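You operate a simulated robot arm through the tools that you are given. There is no shell and no other tool.

You run a simulated two-armed robot. Do the job below in one go: nothing can be reset, and whatever is moved stays where it is left.

Task
Top both lab samples, under the bars and feed spouts, up to FILL and stand the jars on the bench.
Fine: draw by the bleed buttons; valves and pump stay on.
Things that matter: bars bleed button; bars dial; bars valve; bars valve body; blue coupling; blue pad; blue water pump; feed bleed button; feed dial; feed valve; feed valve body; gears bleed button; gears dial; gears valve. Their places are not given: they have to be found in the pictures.

Only the result counts: the job must be done as asked and must still hold three seconds after the hand-in. Knocking over, shifting, dropping, spilling or breaking anything else fails it.

Robot
Two 6-joint arms with two-finger grippers on one trunk that stands fixed in place. Base frame: the origin is at the foot of the trunk, x ahead of it, y to its left, z up. Readings come in mm, degrees, newtons and seconds.
The left shoulder is at [30, 178, 1013], the right one opposite. With the tool pointing down near the work surface each hand reaches from about 420 to 840 mm from the base axis, measured 20 degrees to its own side. Payload 2.54 kg a hand.
The tool frame of a hand sits at the grasp point between the pads (the TCP): z along the fingers, y along the line on which they close. The tips reach 30 mm beyond it. Largest opening 116 mm; the body of the gripper starts 95 mm behind the TCP.
Orientation is told as [roll, pitch, yaw] about the base's x, y, z axes, in that order, counted from this pose: with the fingers straight down and closing along the base's y, the tool's x points along the base's -x, its y along +y and its z along -z.

Tools
- The arms move only by the tool apply_moves. It takes "left_series", "right_series" or both (then of equal length, played together; a hand with none holds still); each is a list of rows, each a list of 6 numbers: the shift along the tool's x, y, z in mm, then the turn, a rotation vector about the tool's x, y, z in degrees. In form: [[tx, ty, tz, wx, wy, wz], ...]. A call has 1 to 20 rows; each row shifts and turns the commanded pose from where the row before left it, along the tool's axes as they then stand. "left_hand" and "right_hand" are, for a hand that has rows, the finger opening in mm, from 0 to 116, set as the call begins (left out, the last holds). Rows are played at 5 a second. More than 50 mm and 8.6 degrees between two rows, or a gripper value outside its range, and nothing of the call is played. Where a pose cannot be reached the arm comes as near as it can. A force on the tool above 40 N (or 10 N above the force at the start of the call, whichever is more), or a blocked arm, ends the call early, and 0.2 s more pass. Each finger travels about 153 mm/s and halts on what it meets, pressing with about 40 N; the grip force reading is that of the motor and also rises with nothing between the fingers. The clock runs only during rows and for 0.2 s after the last one: add rows that do not move to give the fingers time. It gives the time, the measured TCP pose, the force on the tool (base axes), the opening and the grip force at its end, in the units of the frame above (readings bear some noise), with the torque about the TCP (base axes, N m) and any sound that the robot's microphone picked up, and new pictures: "pictures" is both (left out), scene, wrist or none (wrist: the cameras of the hands that moved).
- Cameras (640 x 400 px; columns grow to the right, rows downward): "scene" is now at [25.2, 34.3, 1747.4]; the picture's right is [0.51, -0.86, 0.00], its down [-0.71, -0.43, -0.56] and it looks along [0.48, 0.29, -0.83] (base axes); focal length 356 px, centre (320, 200). "left" rides on the left gripper at [69, 15, -122] in its tool frame; the picture's right is [-0.21, 0.98, 0.00], its down [-0.83, -0.18, -0.53] and it looks along [-0.52, -0.11, 0.85] (tool axes); focal length 251 px, centre (320, 200). "right" rides on the right gripper at [69, -15, -122] in its tool frame; the picture's right is [0.21, 0.98, 0.00], its down [-0.83, 0.18, -0.53] and it looks along [-0.52, 0.11, 0.85] (tool axes); focal length 251 px, centre (320, 200).
- lift_body(by): slides the trunk up (or, below 0, down) by that many mm; the arms and the scene camera ride with it, the base frame stays. It gives what a move gives, with no picture.
- turn_head(pan, tilt): turns the head with the scene camera to pan (to the left, within 143 degrees either way) and tilt (down, from -29 to 69), counted from straight ahead of the robot. It gives what a move gives, and a new picture of the scene camera.
- probe_pixels(camera, pixels): for up to 12 pixels [column, row] of the newest picture of that camera ("zoom" is the newest enlarged one), the place [x, y, z] in the base frame of the surface seen there, good to about 3 mm, but the place of the scene camera against the robot may be out by one fixed shift of up to 25 mm in any direction. The clock stands still meanwhile.
- close_up(camera, box): a new picture of the part [left, top, right, bottom] of that camera's present view, enlarged. The clock stands still meanwhile.
- job_done(): hands the job in; it is judged then, once.

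Open the grippers and draw the arms clear of the work before you hand the job in, unless the task says otherwise.

The tools are called after ">>>" by a JSON object that holds its "api" and its "payload". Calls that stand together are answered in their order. apply_moves: Moves the arms, as the interface text tells. Its arguments: {"type":"object","properties":{"left_series":{"type":"array","items":{"type":"array","items":{"type":"number"}}},"left_hand":{"type":"number"},"right_series":{"type":"array","items":{"type":"array","items":{"type":"number"}}},"right_hand":{"type":"number"},"pictures":{"type":"string","enum":["both","scene","wrist","none"]}},"required":[]} The other tools are called the same way: lift_body (by) slides the trunk up or down; turn_head (pan, tilt) turns the head that bears the scene camera; probe_pixels (camera, pixels) gives the place of the surface under pixels of a picture; close_up (camera, box) takes an enlarged picture of a part of a camera's view; job_done () hands the job in.

At the start:

```text
time_s: 0.0
left_tool_pos: [338.9, 508.5, 1163.3]
left_orientation: [0.0, -0.2, -0.1]
left_contact_force: [0.6, 0.9, -0.4]
left_moment: [0.01, -0.02, 0.01]
left_finger_gap: 116.1
left_finger_force: 0.1
right_tool_pos: [479.1, 57.0, 1159.0]
right_orientation: [-0.1, -0.1, 0.1]
right_contact_force: [0.3, -0.1, 0.0]
right_moment: [-0.01, -0.01, 0.04]
right_finger_gap: 116.3
right_finger_force: 0.1
trunk travel left (down, up): [-225.0, 315.0]
head pan, tilt: [30.9, 56.2]
```

scene: 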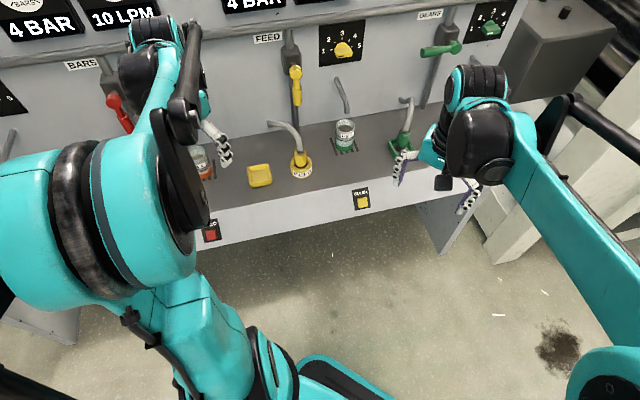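
right: 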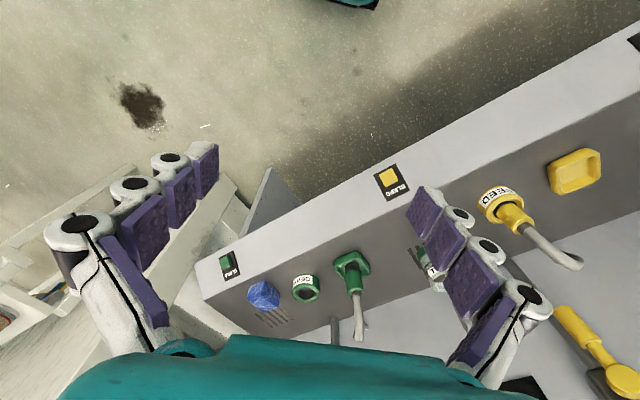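
left: 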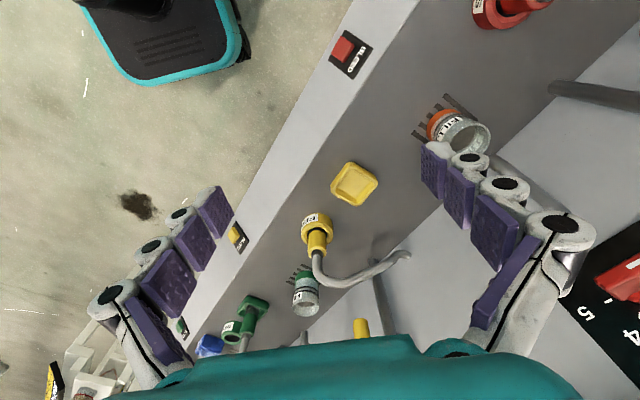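

The scene shows a bench with three lines (BARS red, FEED yellow, GEARS green), with jars near (200,160) and (345,135). I'll turn the head to see more of the panel and the bench.

>>> {"api": "turn_head", "payload": {"pan": 45, "tilt": 35}}

>>> {"api": "close_up", "payload": {"camera": "left", "box": [180, 0, 640, 340]}}

>>> {"api": "close_up", "payload": {"camera": "right", "box": [180, 100, 640, 400]}}

```text
time_s: 0.8
left_tool_pos: [337.8, 508.7, 1162.2]
left_orientation: [0.0, -0.1, -0.1]
left_contact_force: [-0.5, -0.4, 0.6]
left_moment: [0.01, 0.02, 0.01]
left_finger_gap: 115.7
left_finger_force: 0.1
right_tool_pos: [479.7, 57.0, 1159.0]
right_orientation: [0.1, -0.1, 0.1]
right_contact_force: [0.5, 0.5, 0.2]
right_moment: [0.0, 0.02, -0.05]
right_finger_gap: 116.1
right_finger_force: 0.1
trunk travel left (down, up): [-225.0, 315.0]
head pan, tilt: [45.0, 35.0]
```

scene: 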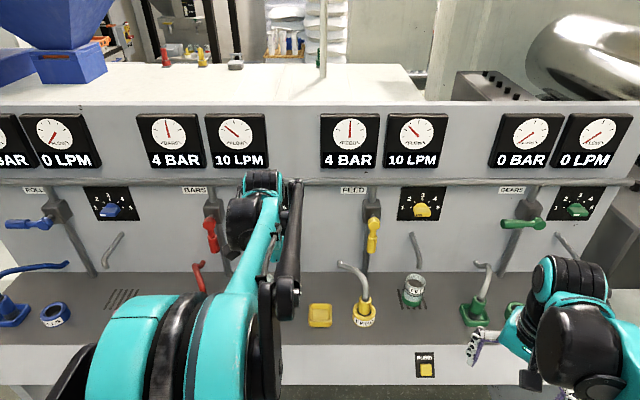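

```text
1.18 times, centred on (410, 170) of left
```

zoom: 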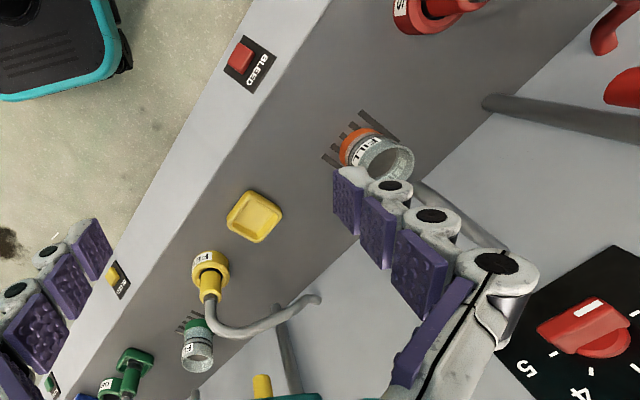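

```text
1.33 times, centred on (410, 250) of right
```

zoom: 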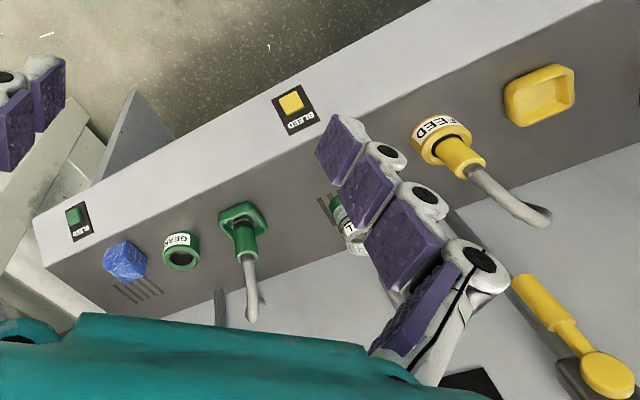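

The panel has four lines: ROLL (blue), BARS (red), FEED (yellow), GEARS (green), with gauges and bleed buttons on the front edge. I'll zoom on the details.

>>> {"api": "close_up", "payload": {"camera": "scene", "box": [300, 170, 460, 380]}}

>>> {"api": "close_up", "payload": {"camera": "scene", "box": [0, 100, 280, 330]}}

>>> {"api": "close_up", "payload": {"camera": "scene", "box": [440, 100, 640, 340]}}

```text
1.90 times, centred on (380, 275) of scene
```

zoom: 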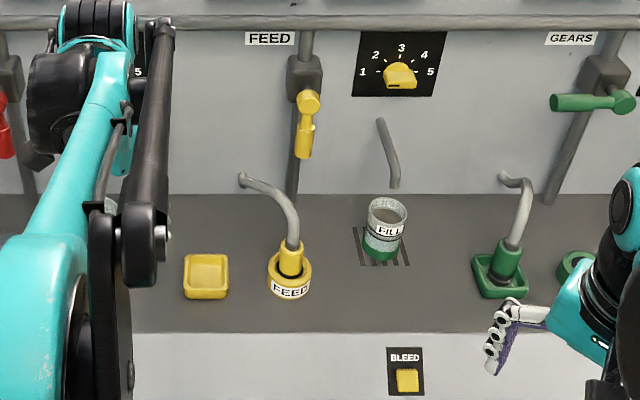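

```text
1.74 times, centred on (140, 215) of scene
```

zoom: 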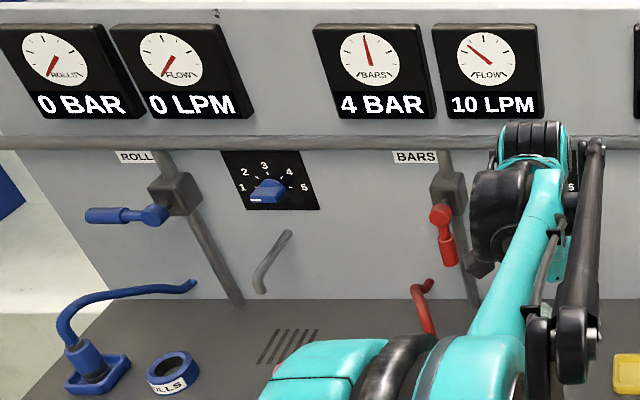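

```text
1.67 times, centred on (540, 220) of scene
```

zoom: 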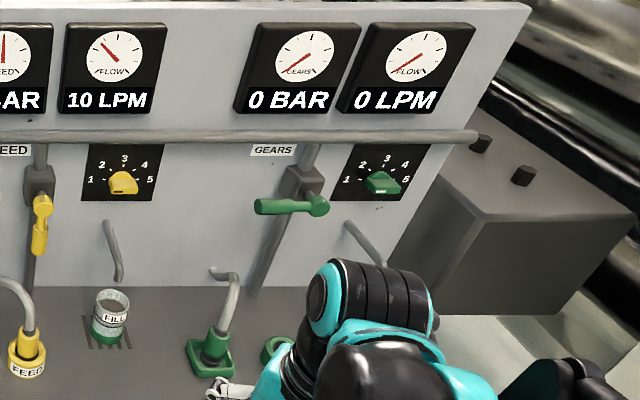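

I'll probe key points on the bench: the jar, bleed buttons, spout, bench top.

>>> {"api": "probe_pixels", "payload": {"camera": "scene", "pixels": [[413, 293], [413, 275], [426, 370], [421, 262], [410, 235], [320, 315], [422, 208], [373, 245], [400, 340], [200, 330], [364, 310], [420, 100]]}}

>>> {"api": "probe_pixels", "payload": {"camera": "left", "pixels": [[344, 48], [238, 236], [445, 125], [470, 145], [354, 185], [318, 240], [300, 305], [490, 165], [515, 60], [400, 140], [360, 40], [560, 90]]}}

>>> {"api": "probe_pixels", "payload": {"camera": "right", "pixels": [[388, 177], [227, 260], [430, 265], [420, 255], [500, 200], [575, 170], [352, 265], [304, 285], [262, 295], [350, 220], [545, 250], [560, 200]]}}

```text
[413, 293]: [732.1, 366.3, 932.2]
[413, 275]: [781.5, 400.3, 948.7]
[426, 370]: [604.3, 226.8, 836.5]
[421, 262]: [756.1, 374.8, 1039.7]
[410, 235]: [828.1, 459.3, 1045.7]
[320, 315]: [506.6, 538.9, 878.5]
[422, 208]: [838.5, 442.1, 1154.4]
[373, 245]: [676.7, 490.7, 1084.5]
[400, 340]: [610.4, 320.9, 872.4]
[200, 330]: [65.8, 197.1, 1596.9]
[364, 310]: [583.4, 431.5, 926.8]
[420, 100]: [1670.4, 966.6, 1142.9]
```

```text
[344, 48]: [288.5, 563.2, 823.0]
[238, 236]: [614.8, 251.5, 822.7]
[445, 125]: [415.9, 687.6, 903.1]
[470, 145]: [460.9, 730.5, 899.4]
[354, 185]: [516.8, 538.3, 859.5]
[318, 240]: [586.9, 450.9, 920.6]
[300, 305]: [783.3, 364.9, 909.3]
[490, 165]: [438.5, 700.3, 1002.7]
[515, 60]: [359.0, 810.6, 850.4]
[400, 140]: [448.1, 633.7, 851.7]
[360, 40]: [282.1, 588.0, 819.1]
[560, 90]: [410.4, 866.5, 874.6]
```

```text
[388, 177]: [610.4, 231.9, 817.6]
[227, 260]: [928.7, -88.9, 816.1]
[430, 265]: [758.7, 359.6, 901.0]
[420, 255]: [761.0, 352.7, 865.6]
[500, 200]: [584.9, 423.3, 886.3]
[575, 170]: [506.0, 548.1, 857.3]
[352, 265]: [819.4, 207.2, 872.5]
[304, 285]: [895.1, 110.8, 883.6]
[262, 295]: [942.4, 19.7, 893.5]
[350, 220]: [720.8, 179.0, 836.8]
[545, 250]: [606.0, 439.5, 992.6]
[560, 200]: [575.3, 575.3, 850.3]
```

Bench top is about z 850 (wrist cameras), running at about -45° in the base frame. I'll zoom on the bars jar in the left camera and the feed jar in the scene camera to see levels and shapes.

>>> {"api": "close_up", "payload": {"camera": "left", "box": [380, 70, 540, 170]}}

>>> {"api": "close_up", "payload": {"camera": "scene", "box": [365, 220, 461, 330]}}

>>> {"api": "close_up", "payload": {"camera": "left", "box": [260, 240, 360, 330]}}

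>>> {"api": "close_up", "payload": {"camera": "left", "box": [310, 10, 390, 90]}}

```text
4.00 times, centred on (460, 120) of left
```

zoom: 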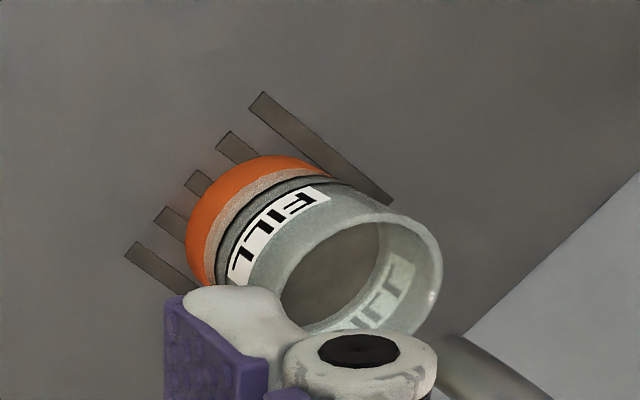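

```text
3.64 times, centred on (413, 275) of scene
```

zoom: 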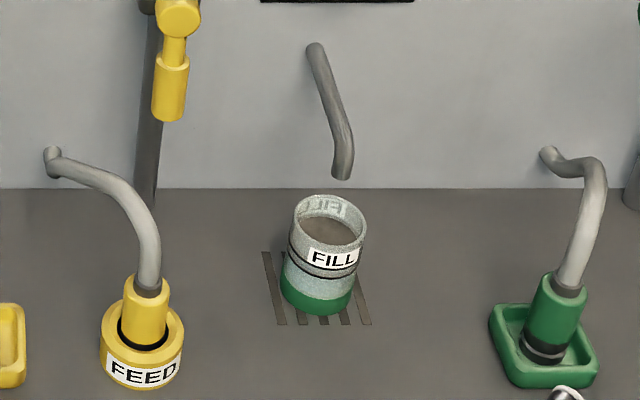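

```text
4.44 times, centred on (310, 285) of left
```

zoom: 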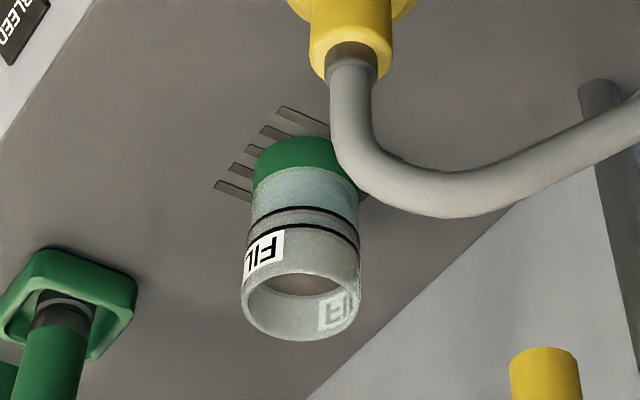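

```text
5.00 times, centred on (350, 50) of left
```

zoom: 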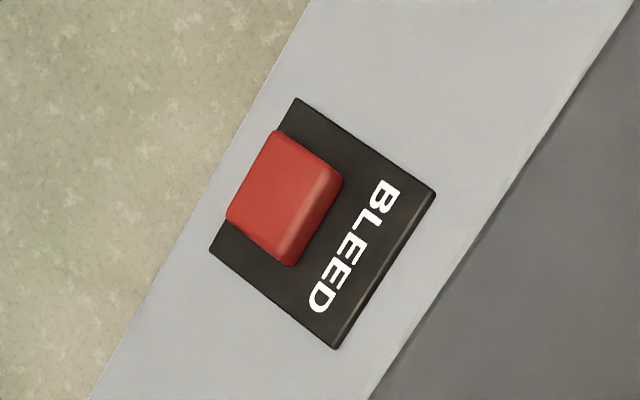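

Jars have two black lines under the FILL label (orange-based jar at BARS, green-based at FEED), and the bleed buttons are chunky squares on the front face. I'll move the left hand back from the bench, yaw it 44.4° to face the bench and tilt it 35°, still high up.

>>> {"api": "apply_moves", "payload": {"left_series": [[30, 5, 0, 0, 0, 0], [30, 5, 0, 0, 0, 0], [30, 5, 0, 0, 0, 0], [0, 0, 0, 0, 0, -7.4], [0, 0, 0, 0, 0, -7.4], [0, 0, 0, 0, 0, -7.4], [0, 0, 0, 0, 0, -7.4], [0, 0, 0, 0, 0, -7.4], [0, 0, 0, 0, 0, -7.4], [0, 0, 0, 0, -7, 0], [0, 0, 0, 0, -7, 0], [0, 0, 0, 0, -7, 0], [0, 0, 0, 0, -7, 0], [0, 0, 0, 0, -7, 0], [0, 0, 0, 0, 0, 0]], "left_hand": 0, "pictures": "both"}}

```text
time_s: 4.0
left_tool_pos: [250.1, 529.2, 1163.9]
left_orientation: [-0.1, -35.2, 44.2]
left_contact_force: [0.4, 0.0, -0.4]
left_moment: [0.0, 0.02, 0.0]
left_finger_gap: 0.1
left_finger_force: 28.7
right_tool_pos: [480.0, 57.3, 1157.0]
right_orientation: [0.0, 0.0, 0.0]
right_contact_force: [0.4, 0.1, -0.7]
right_moment: [0.04, -0.01, -0.04]
right_finger_gap: 115.8
right_finger_force: 0.1
trunk travel left (down, up): [-225.0, 315.0]
head pan, tilt: [45.0, 35.0]
```

scene: 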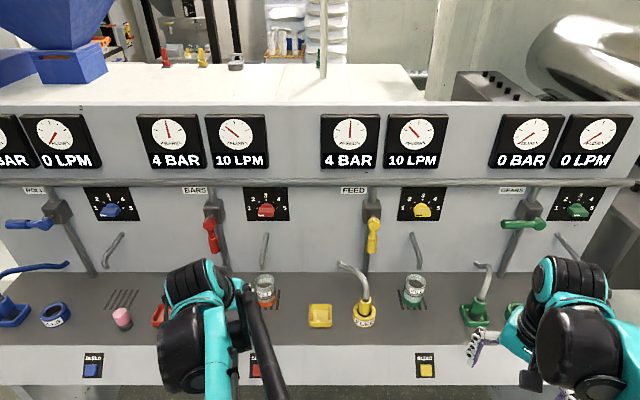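
left: 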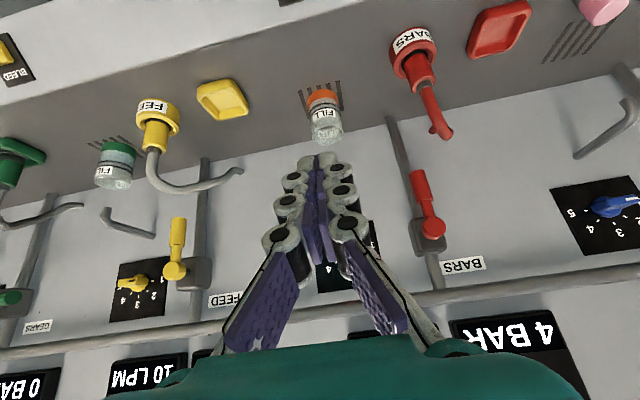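

The left camera sees both jars: bars at (325,115), feed at (115,165). I'll zoom in on both to read the current levels, and on the dials/buttons in the scene picture.

>>> {"api": "close_up", "payload": {"camera": "left", "box": [285, 75, 365, 155]}}

>>> {"api": "close_up", "payload": {"camera": "left", "box": [75, 120, 155, 200]}}

>>> {"api": "close_up", "payload": {"camera": "scene", "box": [225, 230, 305, 330]}}

>>> {"api": "close_up", "payload": {"camera": "scene", "box": [130, 100, 470, 260]}}

>>> {"api": "probe_pixels", "payload": {"camera": "left", "pixels": [[321, 95], [325, 118], [328, 138], [300, 102], [345, 102], [116, 150], [116, 165], [118, 184], [90, 150], [140, 150], [412, 62], [158, 115]]}}

```text
5.00 times, centred on (325, 115) of left
```

zoom: 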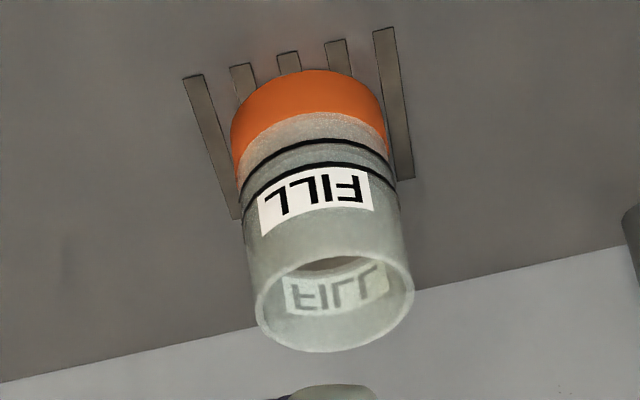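

```text
5.00 times, centred on (115, 160) of left
```

zoom: 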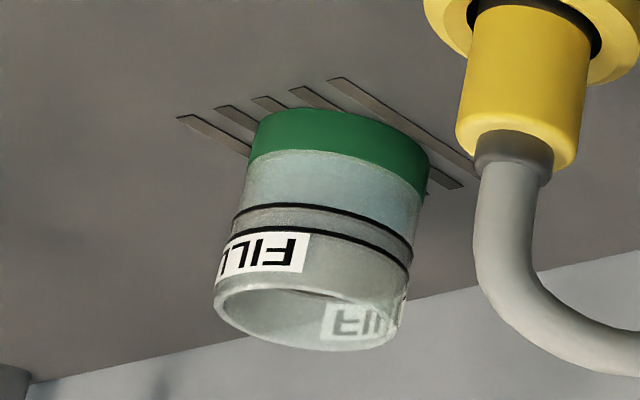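

```text
4.00 times, centred on (265, 280) of scene
```

zoom: 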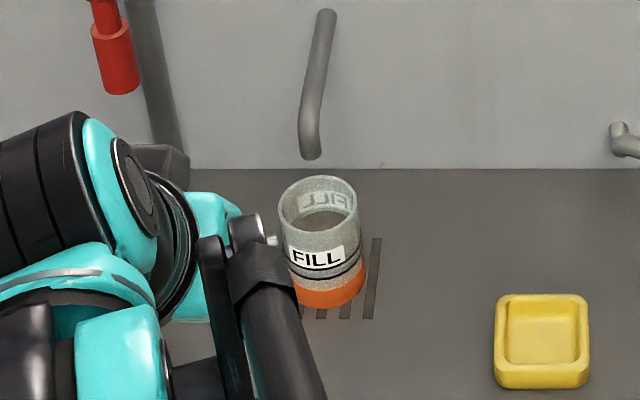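

```text
1.88 times, centred on (300, 180) of scene
```

zoom: 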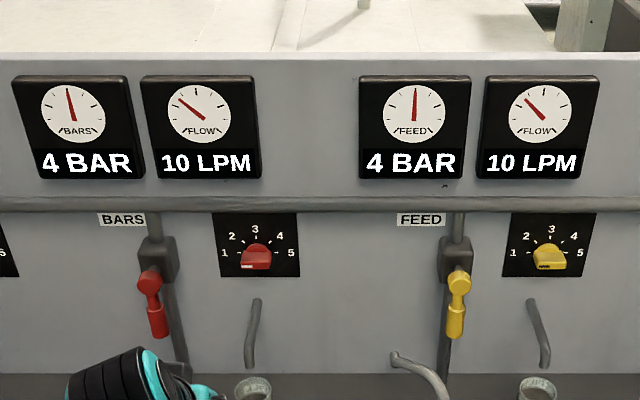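

```text
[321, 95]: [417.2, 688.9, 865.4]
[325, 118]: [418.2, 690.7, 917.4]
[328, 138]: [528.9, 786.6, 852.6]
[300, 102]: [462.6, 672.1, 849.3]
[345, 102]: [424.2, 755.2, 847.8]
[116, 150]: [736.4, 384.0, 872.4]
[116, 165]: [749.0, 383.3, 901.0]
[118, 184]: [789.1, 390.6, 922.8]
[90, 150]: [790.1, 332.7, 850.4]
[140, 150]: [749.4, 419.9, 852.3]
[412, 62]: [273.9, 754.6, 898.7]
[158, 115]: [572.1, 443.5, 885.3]
```

Both jars are now well seen: feed jar liquid (blueish) ends just under the lower black line, and the bars jar's is lower. I'll lower the left hand to z≈960 in front of the bars button with the fingers open 90 mm, so one finger can press while the jar shows between the fingers.

>>> {"api": "apply_moves", "payload": {"left_series": [[0, 0, 0, 0, -5, 0], [27.2, -10.5, 30.4, 0, 0, 0], [27.2, -10.5, 30.4, 0, 0, 0], [27.2, -10.5, 30.4, 0, 0, 0], [27.2, -10.5, 30.4, 0, 0, 0], [27.2, -10.5, 30.4, 0, 0, 0], [0, 0, 0, 0, 0, 0]], "left_hand": 90, "pictures": "both"}}

```text
time_s: 5.7
left_tool_pos: [283.7, 491.7, 1017.0]
left_orientation: [-0.1, -40.0, 44.4]
left_contact_force: [1.6, -0.2, -0.4]
left_moment: [-0.01, 0.03, -0.03]
left_finger_gap: 90.0
left_finger_force: 0.1
left hand out of reach, approached as far as the arm can: row 5, 6
right_tool_pos: [479.1, 57.1, 1157.1]
right_orientation: [0.0, 0.0, -0.1]
right_contact_force: [1.4, -0.4, -0.3]
right_moment: [0.0, 0.02, -0.01]
right_finger_gap: 116.1
right_finger_force: 0.0
trunk travel left (down, up): [-225.0, 315.0]
head pan, tilt: [45.0, 35.0]
```

scene: 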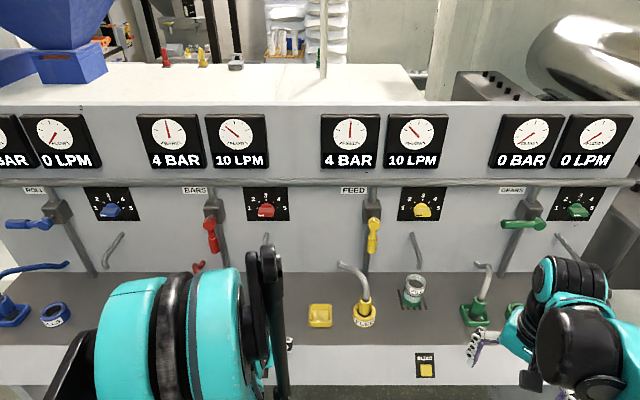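
left: 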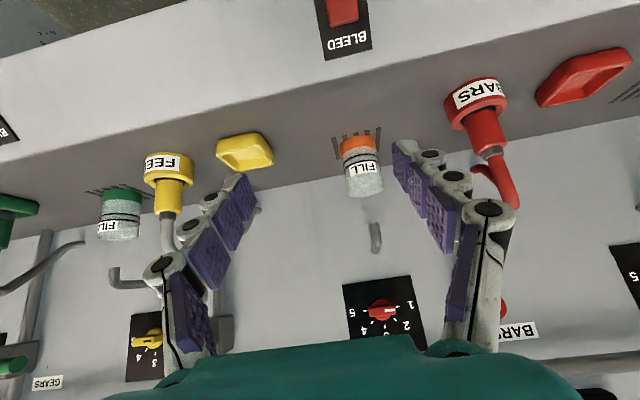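

The arm is folded to its limit here (TCP stopped at z=1017), so raising the trunk gives it room. I'll raise by 250 mm.

>>> {"api": "lift_body", "payload": {"by": 250}}

>>> {"api": "close_up", "payload": {"camera": "left", "box": [0, 0, 640, 400]}}

```text
time_s: 8.2
left_tool_pos: [282.8, 492.1, 1267.2]
left_orientation: [-0.1, -40.0, 44.4]
left_contact_force: [-0.3, 0.5, -0.9]
left_moment: [0.0, 0.01, -0.02]
left_finger_gap: 89.9
left_finger_force: 0.1
right_tool_pos: [480.2, 56.7, 1406.8]
right_orientation: [0.0, 0.0, 0.1]
right_contact_force: [-0.1, -0.6, -0.3]
right_moment: [0.01, -0.01, -0.01]
right_finger_gap: 116.2
right_finger_force: 0.1
trunk travel left (down, up): [-475.0, 65.0]
head pan, tilt: [45.0, 35.0]
```

```text
1.00 times, centred on (320, 200) of left (not enlarged: the box is as wide or as high as the picture)
```

zoom: 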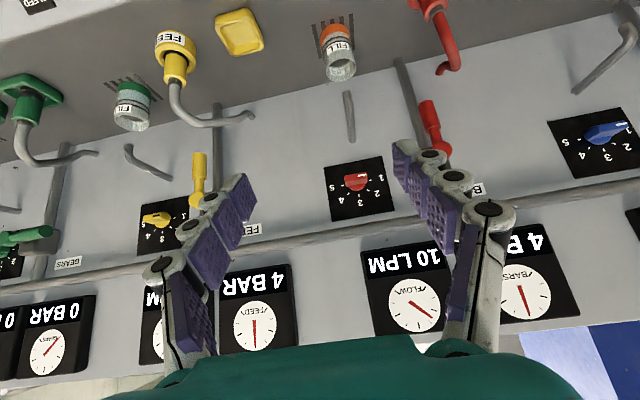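

Trunk is up; I'll lower the left hand straight down to z≈960 in front of the bars button.

>>> {"api": "apply_moves", "payload": {"left_series": [[28.6, -0.46, 33.2, 0, 0, 0], [28.6, -0.46, 33.2, 0, 0, 0], [28.6, -0.46, 33.2, 0, 0, 0], [28.6, -0.46, 33.2, 0, 0, 0], [28.6, -0.46, 33.2, 0, 0, 0], [28.6, -0.46, 33.2, 0, 0, 0], [28.6, -0.46, 33.2, 0, 0, 0], [0, 0, 0, 0, 0, 0]], "pictures": "both"}}

```text
time_s: 10.0
left_tool_pos: [331.4, 557.7, 1238.2]
left_orientation: [-0.2, -39.8, 44.5]
left_contact_force: [0.5, -0.1, 0.8]
left_moment: [-0.02, 0.01, -0.01]
left_finger_gap: 90.0
left_finger_force: 0.1
left hand out of reach, approached as far as the arm can: row 1, 2, 3, 4, 5, 6, 7
right_tool_pos: [478.6, 56.5, 1408.5]
right_orientation: [0.0, 0.0, -0.1]
right_contact_force: [0.3, -0.6, 0.5]
right_moment: [0.05, -0.02, -0.01]
right_finger_gap: 116.0
right_finger_force: 0.2
trunk travel left (down, up): [-475.0, 65.0]
head pan, tilt: [45.0, 35.0]
```

scene: 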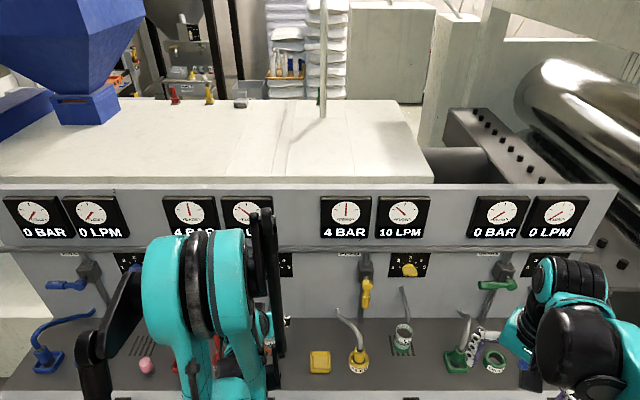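
left: 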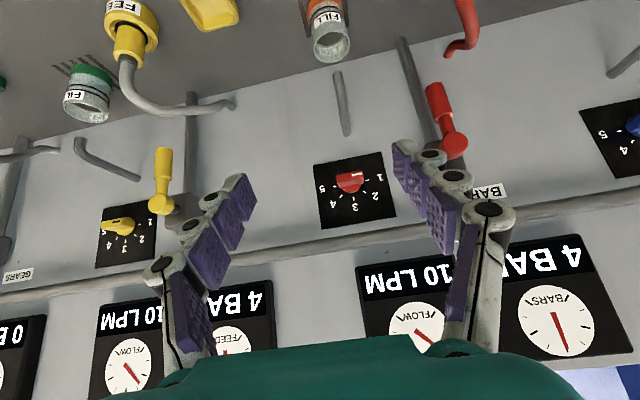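

The straight-down path passed through the arm's inner unreachable zone. I'll tilt the fingers back to vertical first (which pushes the wrist outward) and see where the command stands.

>>> {"api": "apply_moves", "payload": {"left_series": [[0, 0, 0, 0, 8, 0], [0, 0, 0, 0, 8, 0], [0, 0, 0, 0, 8, 0], [0, 0, 0, 0, 8, 0], [0, 0, 0, 0, 8, 0], [0, 0, 0, 0, 0, 0]], "pictures": "none"}}

```text
time_s: 11.4
left_tool_pos: [331.1, 557.8, 1240.2]
left_orientation: [-0.1, 0.1, 44.3]
left_contact_force: [1.2, 0.2, 0.3]
left_moment: [-0.01, 0.0, -0.01]
left_finger_gap: 89.9
left_finger_force: 0.1
right_tool_pos: [480.1, 57.9, 1406.5]
right_orientation: [0.1, 0.1, 0.0]
right_contact_force: [0.2, -0.2, 0.2]
right_moment: [0.0, -0.02, 0.02]
right_finger_gap: 115.9
right_finger_force: 0.1
trunk travel left (down, up): [-475.0, 65.0]
head pan, tilt: [45.0, 35.0]
```

Fingers are vertical and the command follows the reached pose. I'll back off 85 mm from the bench and descend to z≈970 in front of the bars button.

>>> {"api": "apply_moves", "payload": {"left_series": [[42.3, -8.1, 0, 0, 0, 0], [42.3, -8.1, 0, 0, 0, 0], [0, 0, 45, 0, 0, 0], [0, 0, 45, 0, 0, 0], [0, 0, 45, 0, 0, 0], [0, 0, 45, 0, 0, 0], [0, 0, 45, 0, 0, 0], [0, 0, 45, 0, 0, 0], [0, 0, 0, 0, 0, 0]], "pictures": "both"}}

```text
time_s: 13.4
left_tool_pos: [338.4, 552.8, 1034.0]
left_orientation: [0.0, 0.0, 44.2]
left_contact_force: [-0.6, -0.4, -0.6]
left_moment: [0.0, 0.01, -0.02]
left_finger_gap: 90.0
left_finger_force: 0.1
left hand out of reach, approached as far as the arm can: row 5, 6, 7, 8
right_tool_pos: [479.9, 56.9, 1407.4]
right_orientation: [-0.1, 0.0, -0.1]
right_contact_force: [-0.8, -0.1, -0.1]
right_moment: [0.0, 0.0, -0.02]
right_finger_gap: 116.0
right_finger_force: 0.1
trunk travel left (down, up): [-475.0, 65.0]
head pan, tilt: [45.0, 35.0]
```

scene: 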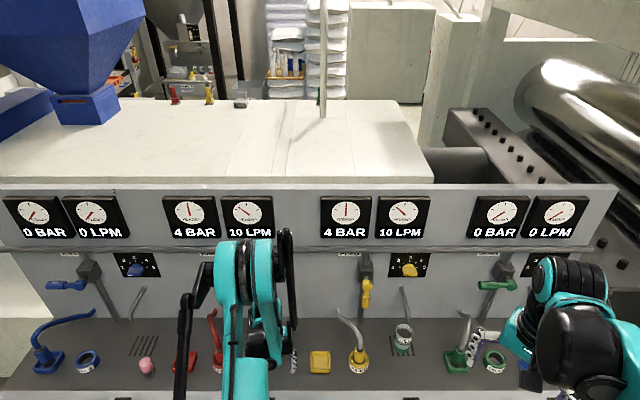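
left: 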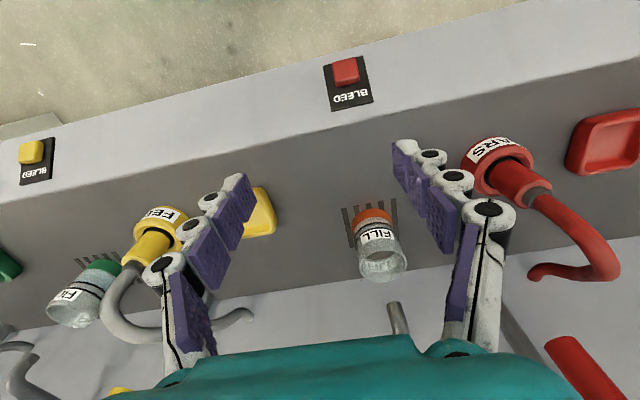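

The reach limit is worse when the wrist is low relative to the shoulder, so the trunk should be lowered, not raised. I'll raise the left hand and back it away from the bench first.

>>> {"api": "apply_moves", "payload": {"left_series": [[0, 0, -45, 0, 0, 0], [0, 0, -45, 0, 0, 0], [0, 0, -45, 0, 0, 0], [0, 0, -45, 0, 0, 0], [0, 0, -45, 0, 0, 0], [30, 0, -40, 0, 0, 0], [30, 0, -40, 0, 0, 0], [30, 0, -40, 0, 0, 0], [0, 0, 0, 0, 0, 0]], "pictures": "none"}}

```text
time_s: 15.4
left_tool_pos: [271.8, 489.2, 1377.2]
left_orientation: [-0.2, 0.0, 44.4]
left_contact_force: [0.7, 0.3, -0.6]
left_moment: [0.01, 0.07, -0.01]
left_finger_gap: 90.0
left_finger_force: 0.1
right_tool_pos: [480.4, 58.5, 1407.4]
right_orientation: [-0.1, 0.0, 0.0]
right_contact_force: [-0.1, -0.2, 0.1]
right_moment: [-0.05, 0.05, 0.02]
right_finger_gap: 116.2
right_finger_force: 0.0
trunk travel left (down, up): [-475.0, 65.0]
head pan, tilt: [45.0, 35.0]
```

Left hand is now clear in front of the bench face at z=1377. I'll lower the trunk 250 mm.

>>> {"api": "lift_body", "payload": {"by": -250}}

>>> {"api": "apply_moves", "payload": {"left_series": [[0, 0, -45, 0, 0, 0], [0, 0, -45, 0, 0, 0], [0, 0, -45, 0, 0, 0], [0, 0, 0, 0, 0, 0]], "right_series": [[30, 0, -45, 0, 0, 0], [30, 0, -45, 0, 0, 0], [0, 0, -45, 0, 0, 0], [0, 0, 0, 0, 0, 0]], "pictures": "both"}}

```text
time_s: 18.0
left_tool_pos: [271.2, 489.2, 1127.8]
left_orientation: [-0.1, -0.1, 44.3]
left_contact_force: [-0.1, 0.5, 0.2]
left_moment: [-0.02, 0.02, 0.0]
left_finger_gap: 90.2
left_finger_force: 0.2
right_tool_pos: [479.7, 56.6, 1157.7]
right_orientation: [0.0, 0.0, 0.0]
right_contact_force: [-0.4, 0.1, 0.2]
right_moment: [-0.02, -0.01, 0.03]
right_finger_gap: 115.8
right_finger_force: 0.1
trunk travel left (down, up): [-225.0, 315.0]
head pan, tilt: [45.0, 35.0]
```

```text
refused: row 1 steps farther than a row can; nothing moved
```

The right-hand rows were too long (54 mm); I'll repeat with shorter steps.

>>> {"api": "apply_moves", "payload": {"left_series": [[0, 0, -45, 0, 0, 0], [0, 0, -45, 0, 0, 0], [0, 0, -45, 0, 0, 0], [0, 0, 0, 0, 0, 0]], "right_series": [[20, 0, -40, 0, 0, 0], [20, 0, -40, 0, 0, 0], [0, 0, -45, 0, 0, 0], [0, 0, 0, 0, 0, 0]], "pictures": "both"}}

```text
time_s: 19.0
left_tool_pos: [273.6, 484.2, 1260.5]
left_orientation: [0.0, 0.0, 44.3]
left_contact_force: [-1.0, 0.0, 0.2]
left_moment: [0.02, 0.04, -0.03]
left_finger_gap: 89.9
left_finger_force: 0.1
right_tool_pos: [438.8, 58.2, 1281.5]
right_orientation: [-0.1, 0.0, 0.0]
right_contact_force: [0.5, -0.4, 1.0]
right_moment: [-0.04, 0.03, -0.01]
right_finger_gap: 115.7
right_finger_force: 0.1
trunk travel left (down, up): [-225.0, 315.0]
head pan, tilt: [45.0, 35.0]
```

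scene: 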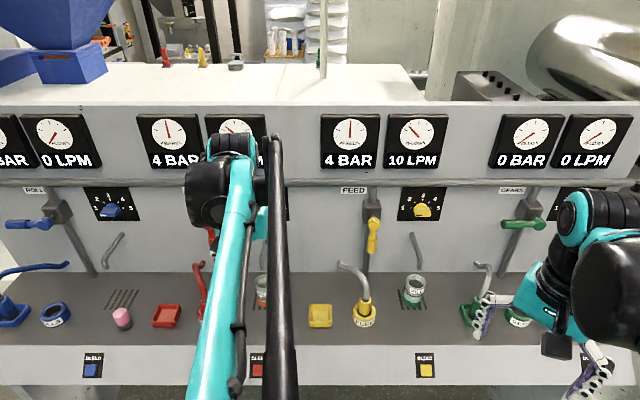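
right: 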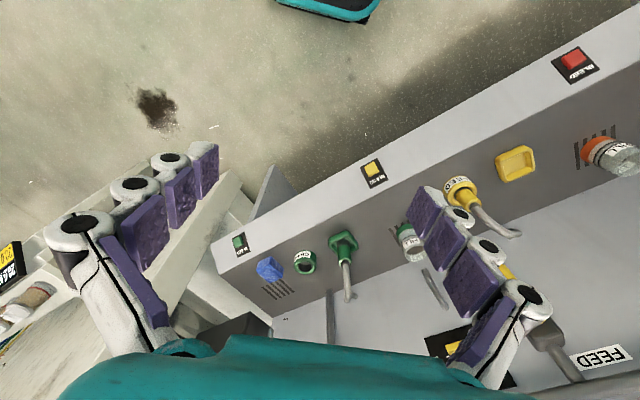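
left: 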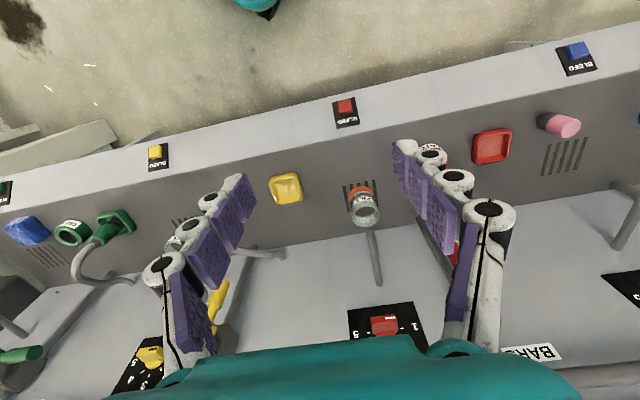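

Both hands are high and in front of the bench. I'll lower the trunk by 225 mm.

>>> {"api": "lift_body", "payload": {"by": -225}}

>>> {"api": "turn_head", "payload": {"pan": 50, "tilt": 35}}

```text
time_s: 21.4
left_tool_pos: [274.4, 485.3, 1037.5]
left_orientation: [-0.2, -0.1, 44.3]
left_contact_force: [0.1, -0.6, 0.3]
left_moment: [0.02, 0.02, -0.02]
left_finger_gap: 90.1
left_finger_force: 0.0
right_tool_pos: [438.4, 57.8, 1057.9]
right_orientation: [0.0, 0.1, 0.0]
right_contact_force: [0.2, 0.2, 0.7]
right_moment: [0.0, 0.01, 0.0]
right_finger_gap: 116.2
right_finger_force: 0.1
trunk travel left (down, up): [0.0, 540.0]
head pan, tilt: [45.0, 35.0]
```

```text
time_s: 22.0
left_tool_pos: [274.7, 485.4, 1037.4]
left_orientation: [-0.1, 0.1, 44.3]
left_contact_force: [0.5, -0.1, 0.6]
left_moment: [-0.02, 0.0, -0.02]
left_finger_gap: 90.0
left_finger_force: 0.1
right_tool_pos: [439.7, 56.7, 1057.4]
right_orientation: [0.0, 0.0, -0.1]
right_contact_force: [-0.2, 0.3, -0.2]
right_moment: [-0.04, -0.04, 0.01]
right_finger_gap: 115.9
right_finger_force: 0.0
trunk travel left (down, up): [0.0, 540.0]
head pan, tilt: [50.0, 35.0]
```

scene: 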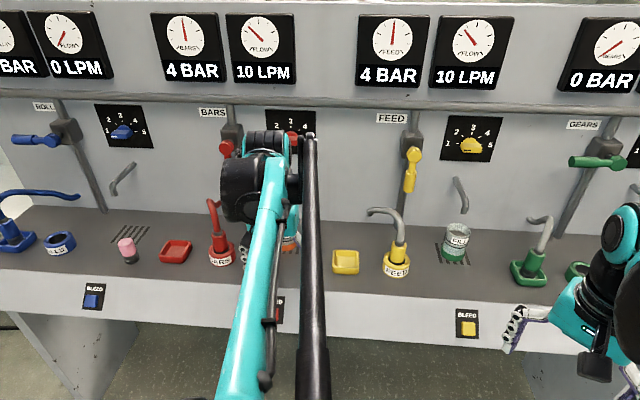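

Trunk is at its lowest. I'll lower the left hand to z≈957 and tilt it 40° forward, to check reach here.

>>> {"api": "apply_moves", "payload": {"left_series": [[-3.3, -2, 40, 0, 0, 0], [-3.3, -2, 40, 0, 0, 0], [0, 0, 0, 0, -8, 0], [0, 0, 0, 0, -8, 0], [0, 0, 0, 0, -8, 0], [0, 0, 0, 0, -8, 0], [0, 0, 0, 0, -8, 0], [0, 0, 0, 0, 0, 0]], "pictures": "both"}}

```text
time_s: 23.8
left_tool_pos: [336.5, 507.8, 976.0]
left_orientation: [-0.1, -40.0, 40.1]
left_contact_force: [-0.4, 0.9, -0.4]
left_moment: [0.01, 0.03, -0.03]
left_finger_gap: 89.8
left_finger_force: 0.0
right_tool_pos: [439.4, 57.7, 1057.7]
right_orientation: [0.0, 0.0, 0.0]
right_contact_force: [0.5, -0.5, 0.0]
right_moment: [0.03, 0.02, -0.01]
right_finger_gap: 116.1
right_finger_force: 0.1
trunk travel left (down, up): [0.0, 540.0]
head pan, tilt: [50.0, 35.0]
stopped in row 8 (left hand): the arm was blocked; the commanded pose is now the measured one
```

scene: 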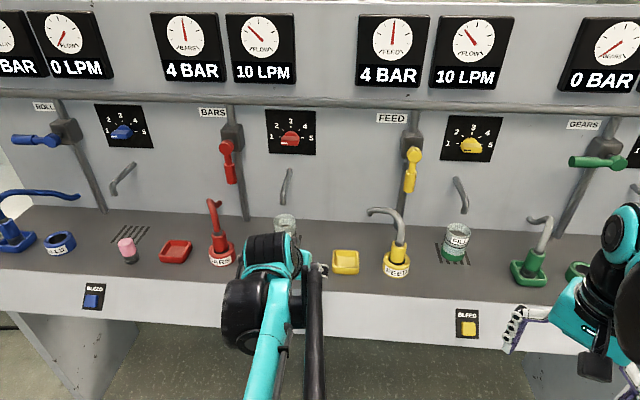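
left: 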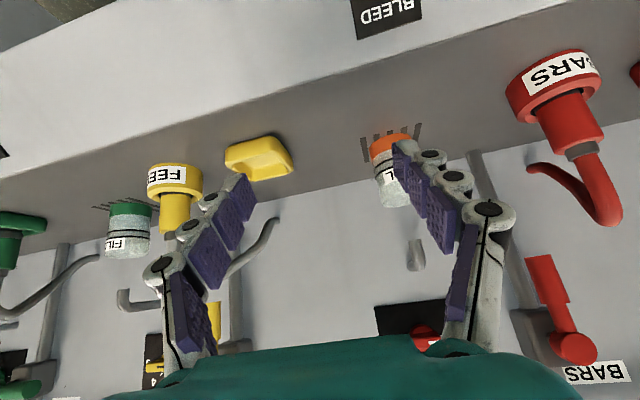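

The arm got blocked, though no tool force shows; I'll look down at the left arm's configuration with the head camera.

>>> {"api": "turn_head", "payload": {"pan": 60, "tilt": 65}}

```text
time_s: 24.7
left_tool_pos: [336.8, 507.1, 976.8]
left_orientation: [-0.1, -40.0, 39.9]
left_contact_force: [-0.8, 0.4, -0.3]
left_moment: [0.03, 0.05, 0.07]
left_finger_gap: 89.9
left_finger_force: 0.1
right_tool_pos: [439.9, 57.9, 1056.9]
right_orientation: [0.1, 0.0, -0.1]
right_contact_force: [-0.1, 0.2, -0.8]
right_moment: [-0.01, -0.03, -0.03]
right_finger_gap: 115.9
right_finger_force: 0.0
trunk travel left (down, up): [0.0, 540.0]
head pan, tilt: [60.0, 65.0]
```

scene: 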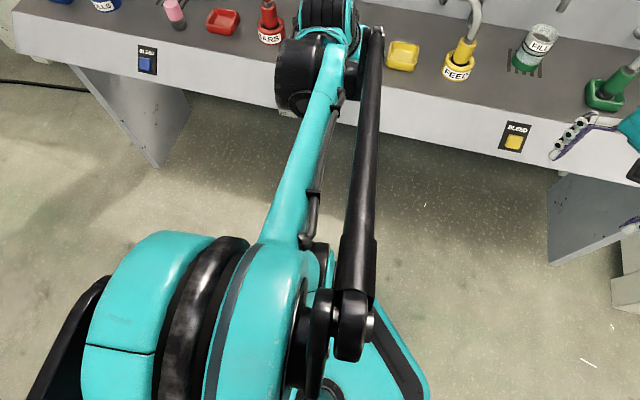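

The elbow is folded hard near the head, likely blocking. I'll untilt, restore yaw, and shift the hand 123 mm to the left along the bench so its right finger can press the button (farther from the shoulder and leaving the jar in view).

>>> {"api": "apply_moves", "payload": {"left_series": [[0, 0, 0, 0, 8, 0], [0, 0, 0, 0, 8, 0], [0, 0, 0, 0, 8, 0], [0, 0, 0, 0, 8, 0], [0, 0, 0, 0, 8, 0], [0, 0, 0, 0, 0, -4.3], [8, 41, 0, 0, 0, 0], [8, 41, 0, 0, 0, 0], [8, 41, 0, 0, 0, 0], [0, 0, 0, 0, 0, 0]], "pictures": "both"}}

>>> {"api": "turn_head", "payload": {"pan": 52, "tilt": 40}}

```text
time_s: 26.9
left_tool_pos: [224.9, 581.6, 976.3]
left_orientation: [-0.1, -0.2, 45.3]
left_contact_force: [0.1, 0.6, 0.0]
left_moment: [0.03, 0.03, -0.02]
left_finger_gap: 90.2
left_finger_force: 0.1
right_tool_pos: [437.8, 57.9, 1056.8]
right_orientation: [0.0, 0.1, 0.0]
right_contact_force: [0.2, 0.2, 0.2]
right_moment: [0.02, -0.02, 0.0]
right_finger_gap: 115.9
right_finger_force: 0.1
trunk travel left (down, up): [0.0, 540.0]
head pan, tilt: [60.0, 65.0]
```

scene: 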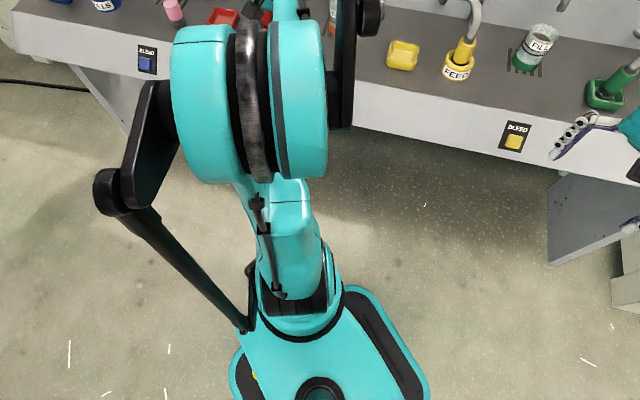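
left: 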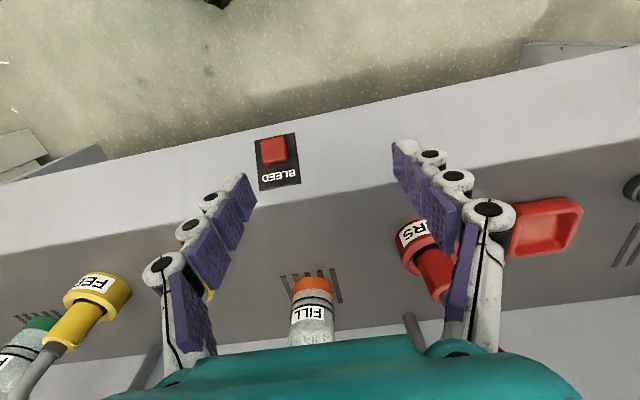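

```text
time_s: 27.8
left_tool_pos: [224.9, 581.0, 975.5]
left_orientation: [-0.1, -0.1, 45.2]
left_contact_force: [0.5, -0.5, 0.2]
left_moment: [0.01, -0.01, -0.01]
left_finger_gap: 89.9
left_finger_force: 0.0
right_tool_pos: [438.0, 57.7, 1057.1]
right_orientation: [0.0, 0.0, -0.1]
right_contact_force: [-0.6, 0.0, -0.3]
right_moment: [0.03, 0.02, -0.04]
right_finger_gap: 115.9
right_finger_force: 0.2
trunk travel left (down, up): [0.0, 540.0]
head pan, tilt: [52.0, 40.0]
```

scene: 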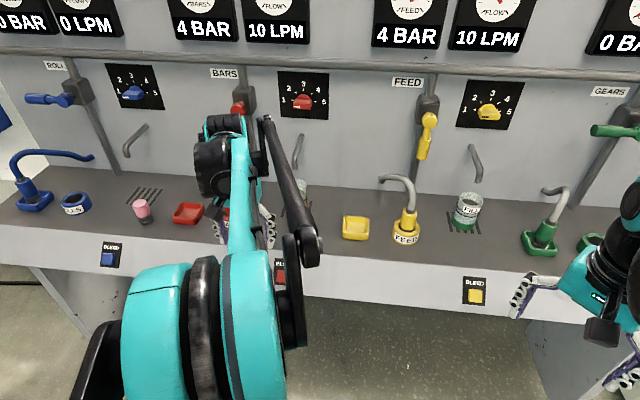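

The left camera now shows the red button at (273,150) and the bars jar at (315,310) between the fingers. I'll probe the button and jar precisely.

>>> {"api": "probe_pixels", "payload": {"camera": "left", "pixels": [[272, 150], [264, 142], [282, 142], [282, 162], [264, 160], [270, 182], [262, 183], [313, 285], [298, 290], [328, 290], [315, 335], [250, 165]]}}

>>> {"api": "close_up", "payload": {"camera": "left", "box": [240, 120, 320, 200]}}

>>> {"api": "close_up", "payload": {"camera": "left", "box": [260, 260, 370, 350]}}

```text
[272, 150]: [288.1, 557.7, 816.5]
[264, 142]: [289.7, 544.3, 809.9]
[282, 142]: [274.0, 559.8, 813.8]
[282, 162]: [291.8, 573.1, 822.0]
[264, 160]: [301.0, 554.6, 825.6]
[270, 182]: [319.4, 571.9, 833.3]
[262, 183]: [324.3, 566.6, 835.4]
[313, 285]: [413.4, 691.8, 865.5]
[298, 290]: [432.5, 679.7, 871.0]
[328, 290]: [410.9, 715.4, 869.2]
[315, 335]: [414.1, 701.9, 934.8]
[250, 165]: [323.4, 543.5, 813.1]
```

```text
5.00 times, centred on (280, 160) of left
```

zoom: 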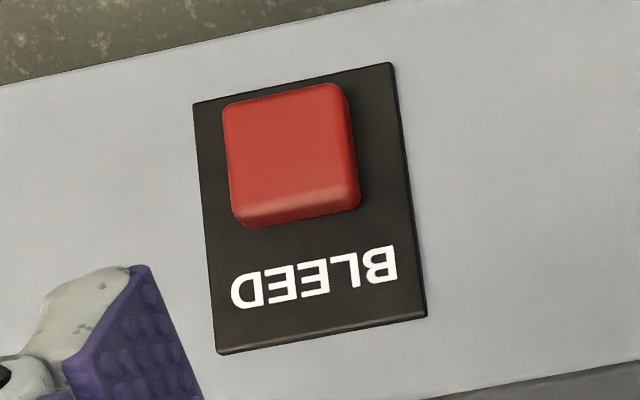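

```text
4.44 times, centred on (315, 305) of left
```

zoom: 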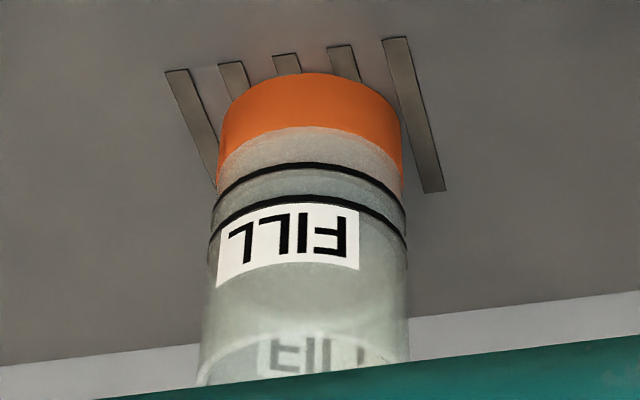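

The front panel seems slanted rather than vertical; I'll probe more gray-panel points to get its slope.

>>> {"api": "probe_pixels", "payload": {"camera": "left", "pixels": [[340, 125], [345, 140], [350, 155], [355, 170], [150, 180], [150, 195], [150, 205], [520, 75], [525, 95], [530, 115], [530, 135], [355, 185]]}}

```text
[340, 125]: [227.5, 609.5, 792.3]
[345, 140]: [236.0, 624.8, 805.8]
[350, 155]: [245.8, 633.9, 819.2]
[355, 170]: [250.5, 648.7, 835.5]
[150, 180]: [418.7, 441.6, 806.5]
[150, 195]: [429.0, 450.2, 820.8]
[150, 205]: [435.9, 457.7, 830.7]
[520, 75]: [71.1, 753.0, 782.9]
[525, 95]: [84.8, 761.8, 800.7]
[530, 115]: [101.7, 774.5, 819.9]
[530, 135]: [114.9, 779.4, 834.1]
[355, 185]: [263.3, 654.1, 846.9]
```

The panel slopes about 45°, so buttons press down/forward. Before pressing, I'll zoom tightly on both jars to read current levels.

>>> {"api": "close_up", "payload": {"camera": "left", "box": [290, 270, 340, 310]}}

>>> {"api": "close_up", "payload": {"camera": "scene", "box": [440, 180, 496, 240]}}

>>> {"api": "close_up", "payload": {"camera": "right", "box": [340, 150, 640, 350]}}

```text
10.00 times, centred on (315, 290) of left
```

zoom: 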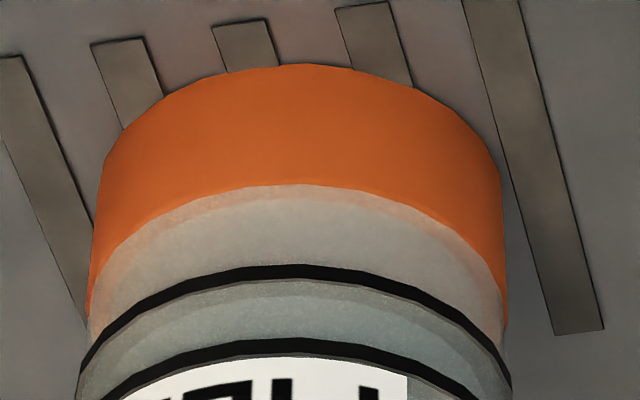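

```text
6.67 times, centred on (468, 210) of scene
```

zoom: 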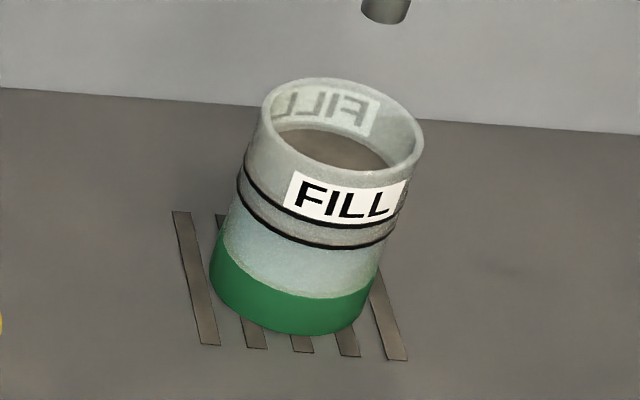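

```text
2.00 times, centred on (490, 250) of right
```

zoom: 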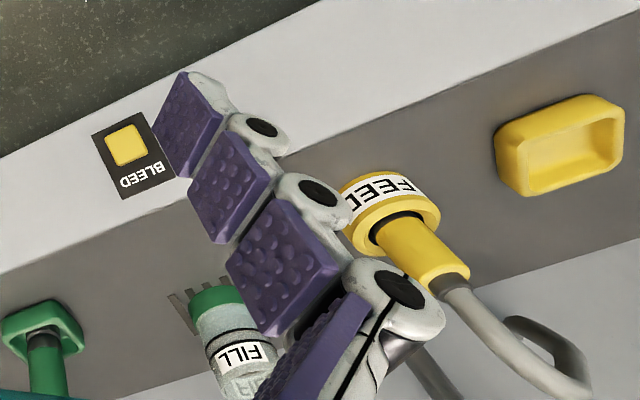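

Now I'll tilt the left hand 25° and bring its right finger to about 40 mm above the red button at (288,558,816).

>>> {"api": "apply_moves", "payload": {"left_series": [[0, 0, 0, 0, 0, 0.8], [0, 0, 0, 0, -8.33, 0], [0, 0, 0, 0, -8.33, 0], [0, 0, 0, 0, -8.34, 0], [17.4, -3.7, 28.7, 0, 0, 0], [17.4, -3.7, 28.7, 0, 0, 0], [17.4, -3.7, 28.7, 0, 0, 0], [0, 0, 0, 0, 0, 0]], "pictures": "both"}}

```text
time_s: 29.6
left_tool_pos: [227.0, 567.0, 875.3]
left_orientation: [-0.1, -25.1, 44.5]
left_contact_force: [0.0, 0.1, 0.5]
left_moment: [0.0, 0.02, -0.03]
left_finger_gap: 90.1
left_finger_force: 0.1
right_tool_pos: [438.5, 57.1, 1055.8]
right_orientation: [-0.1, 0.0, 0.1]
right_contact_force: [-0.5, 0.5, -0.5]
right_moment: [0.01, 0.0, 0.03]
right_finger_gap: 116.0
right_finger_force: 0.1
trunk travel left (down, up): [0.0, 540.0]
head pan, tilt: [52.0, 40.0]
```

scene: 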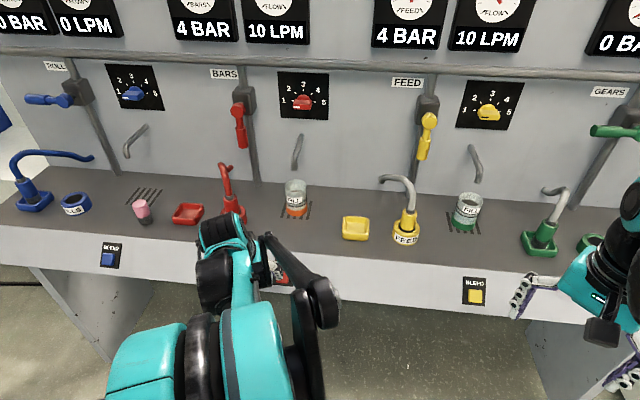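
left: 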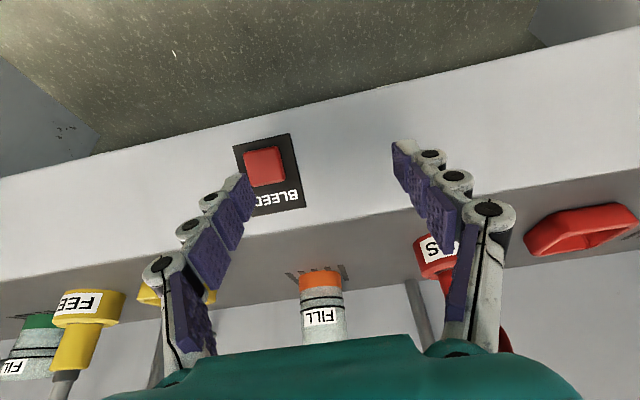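

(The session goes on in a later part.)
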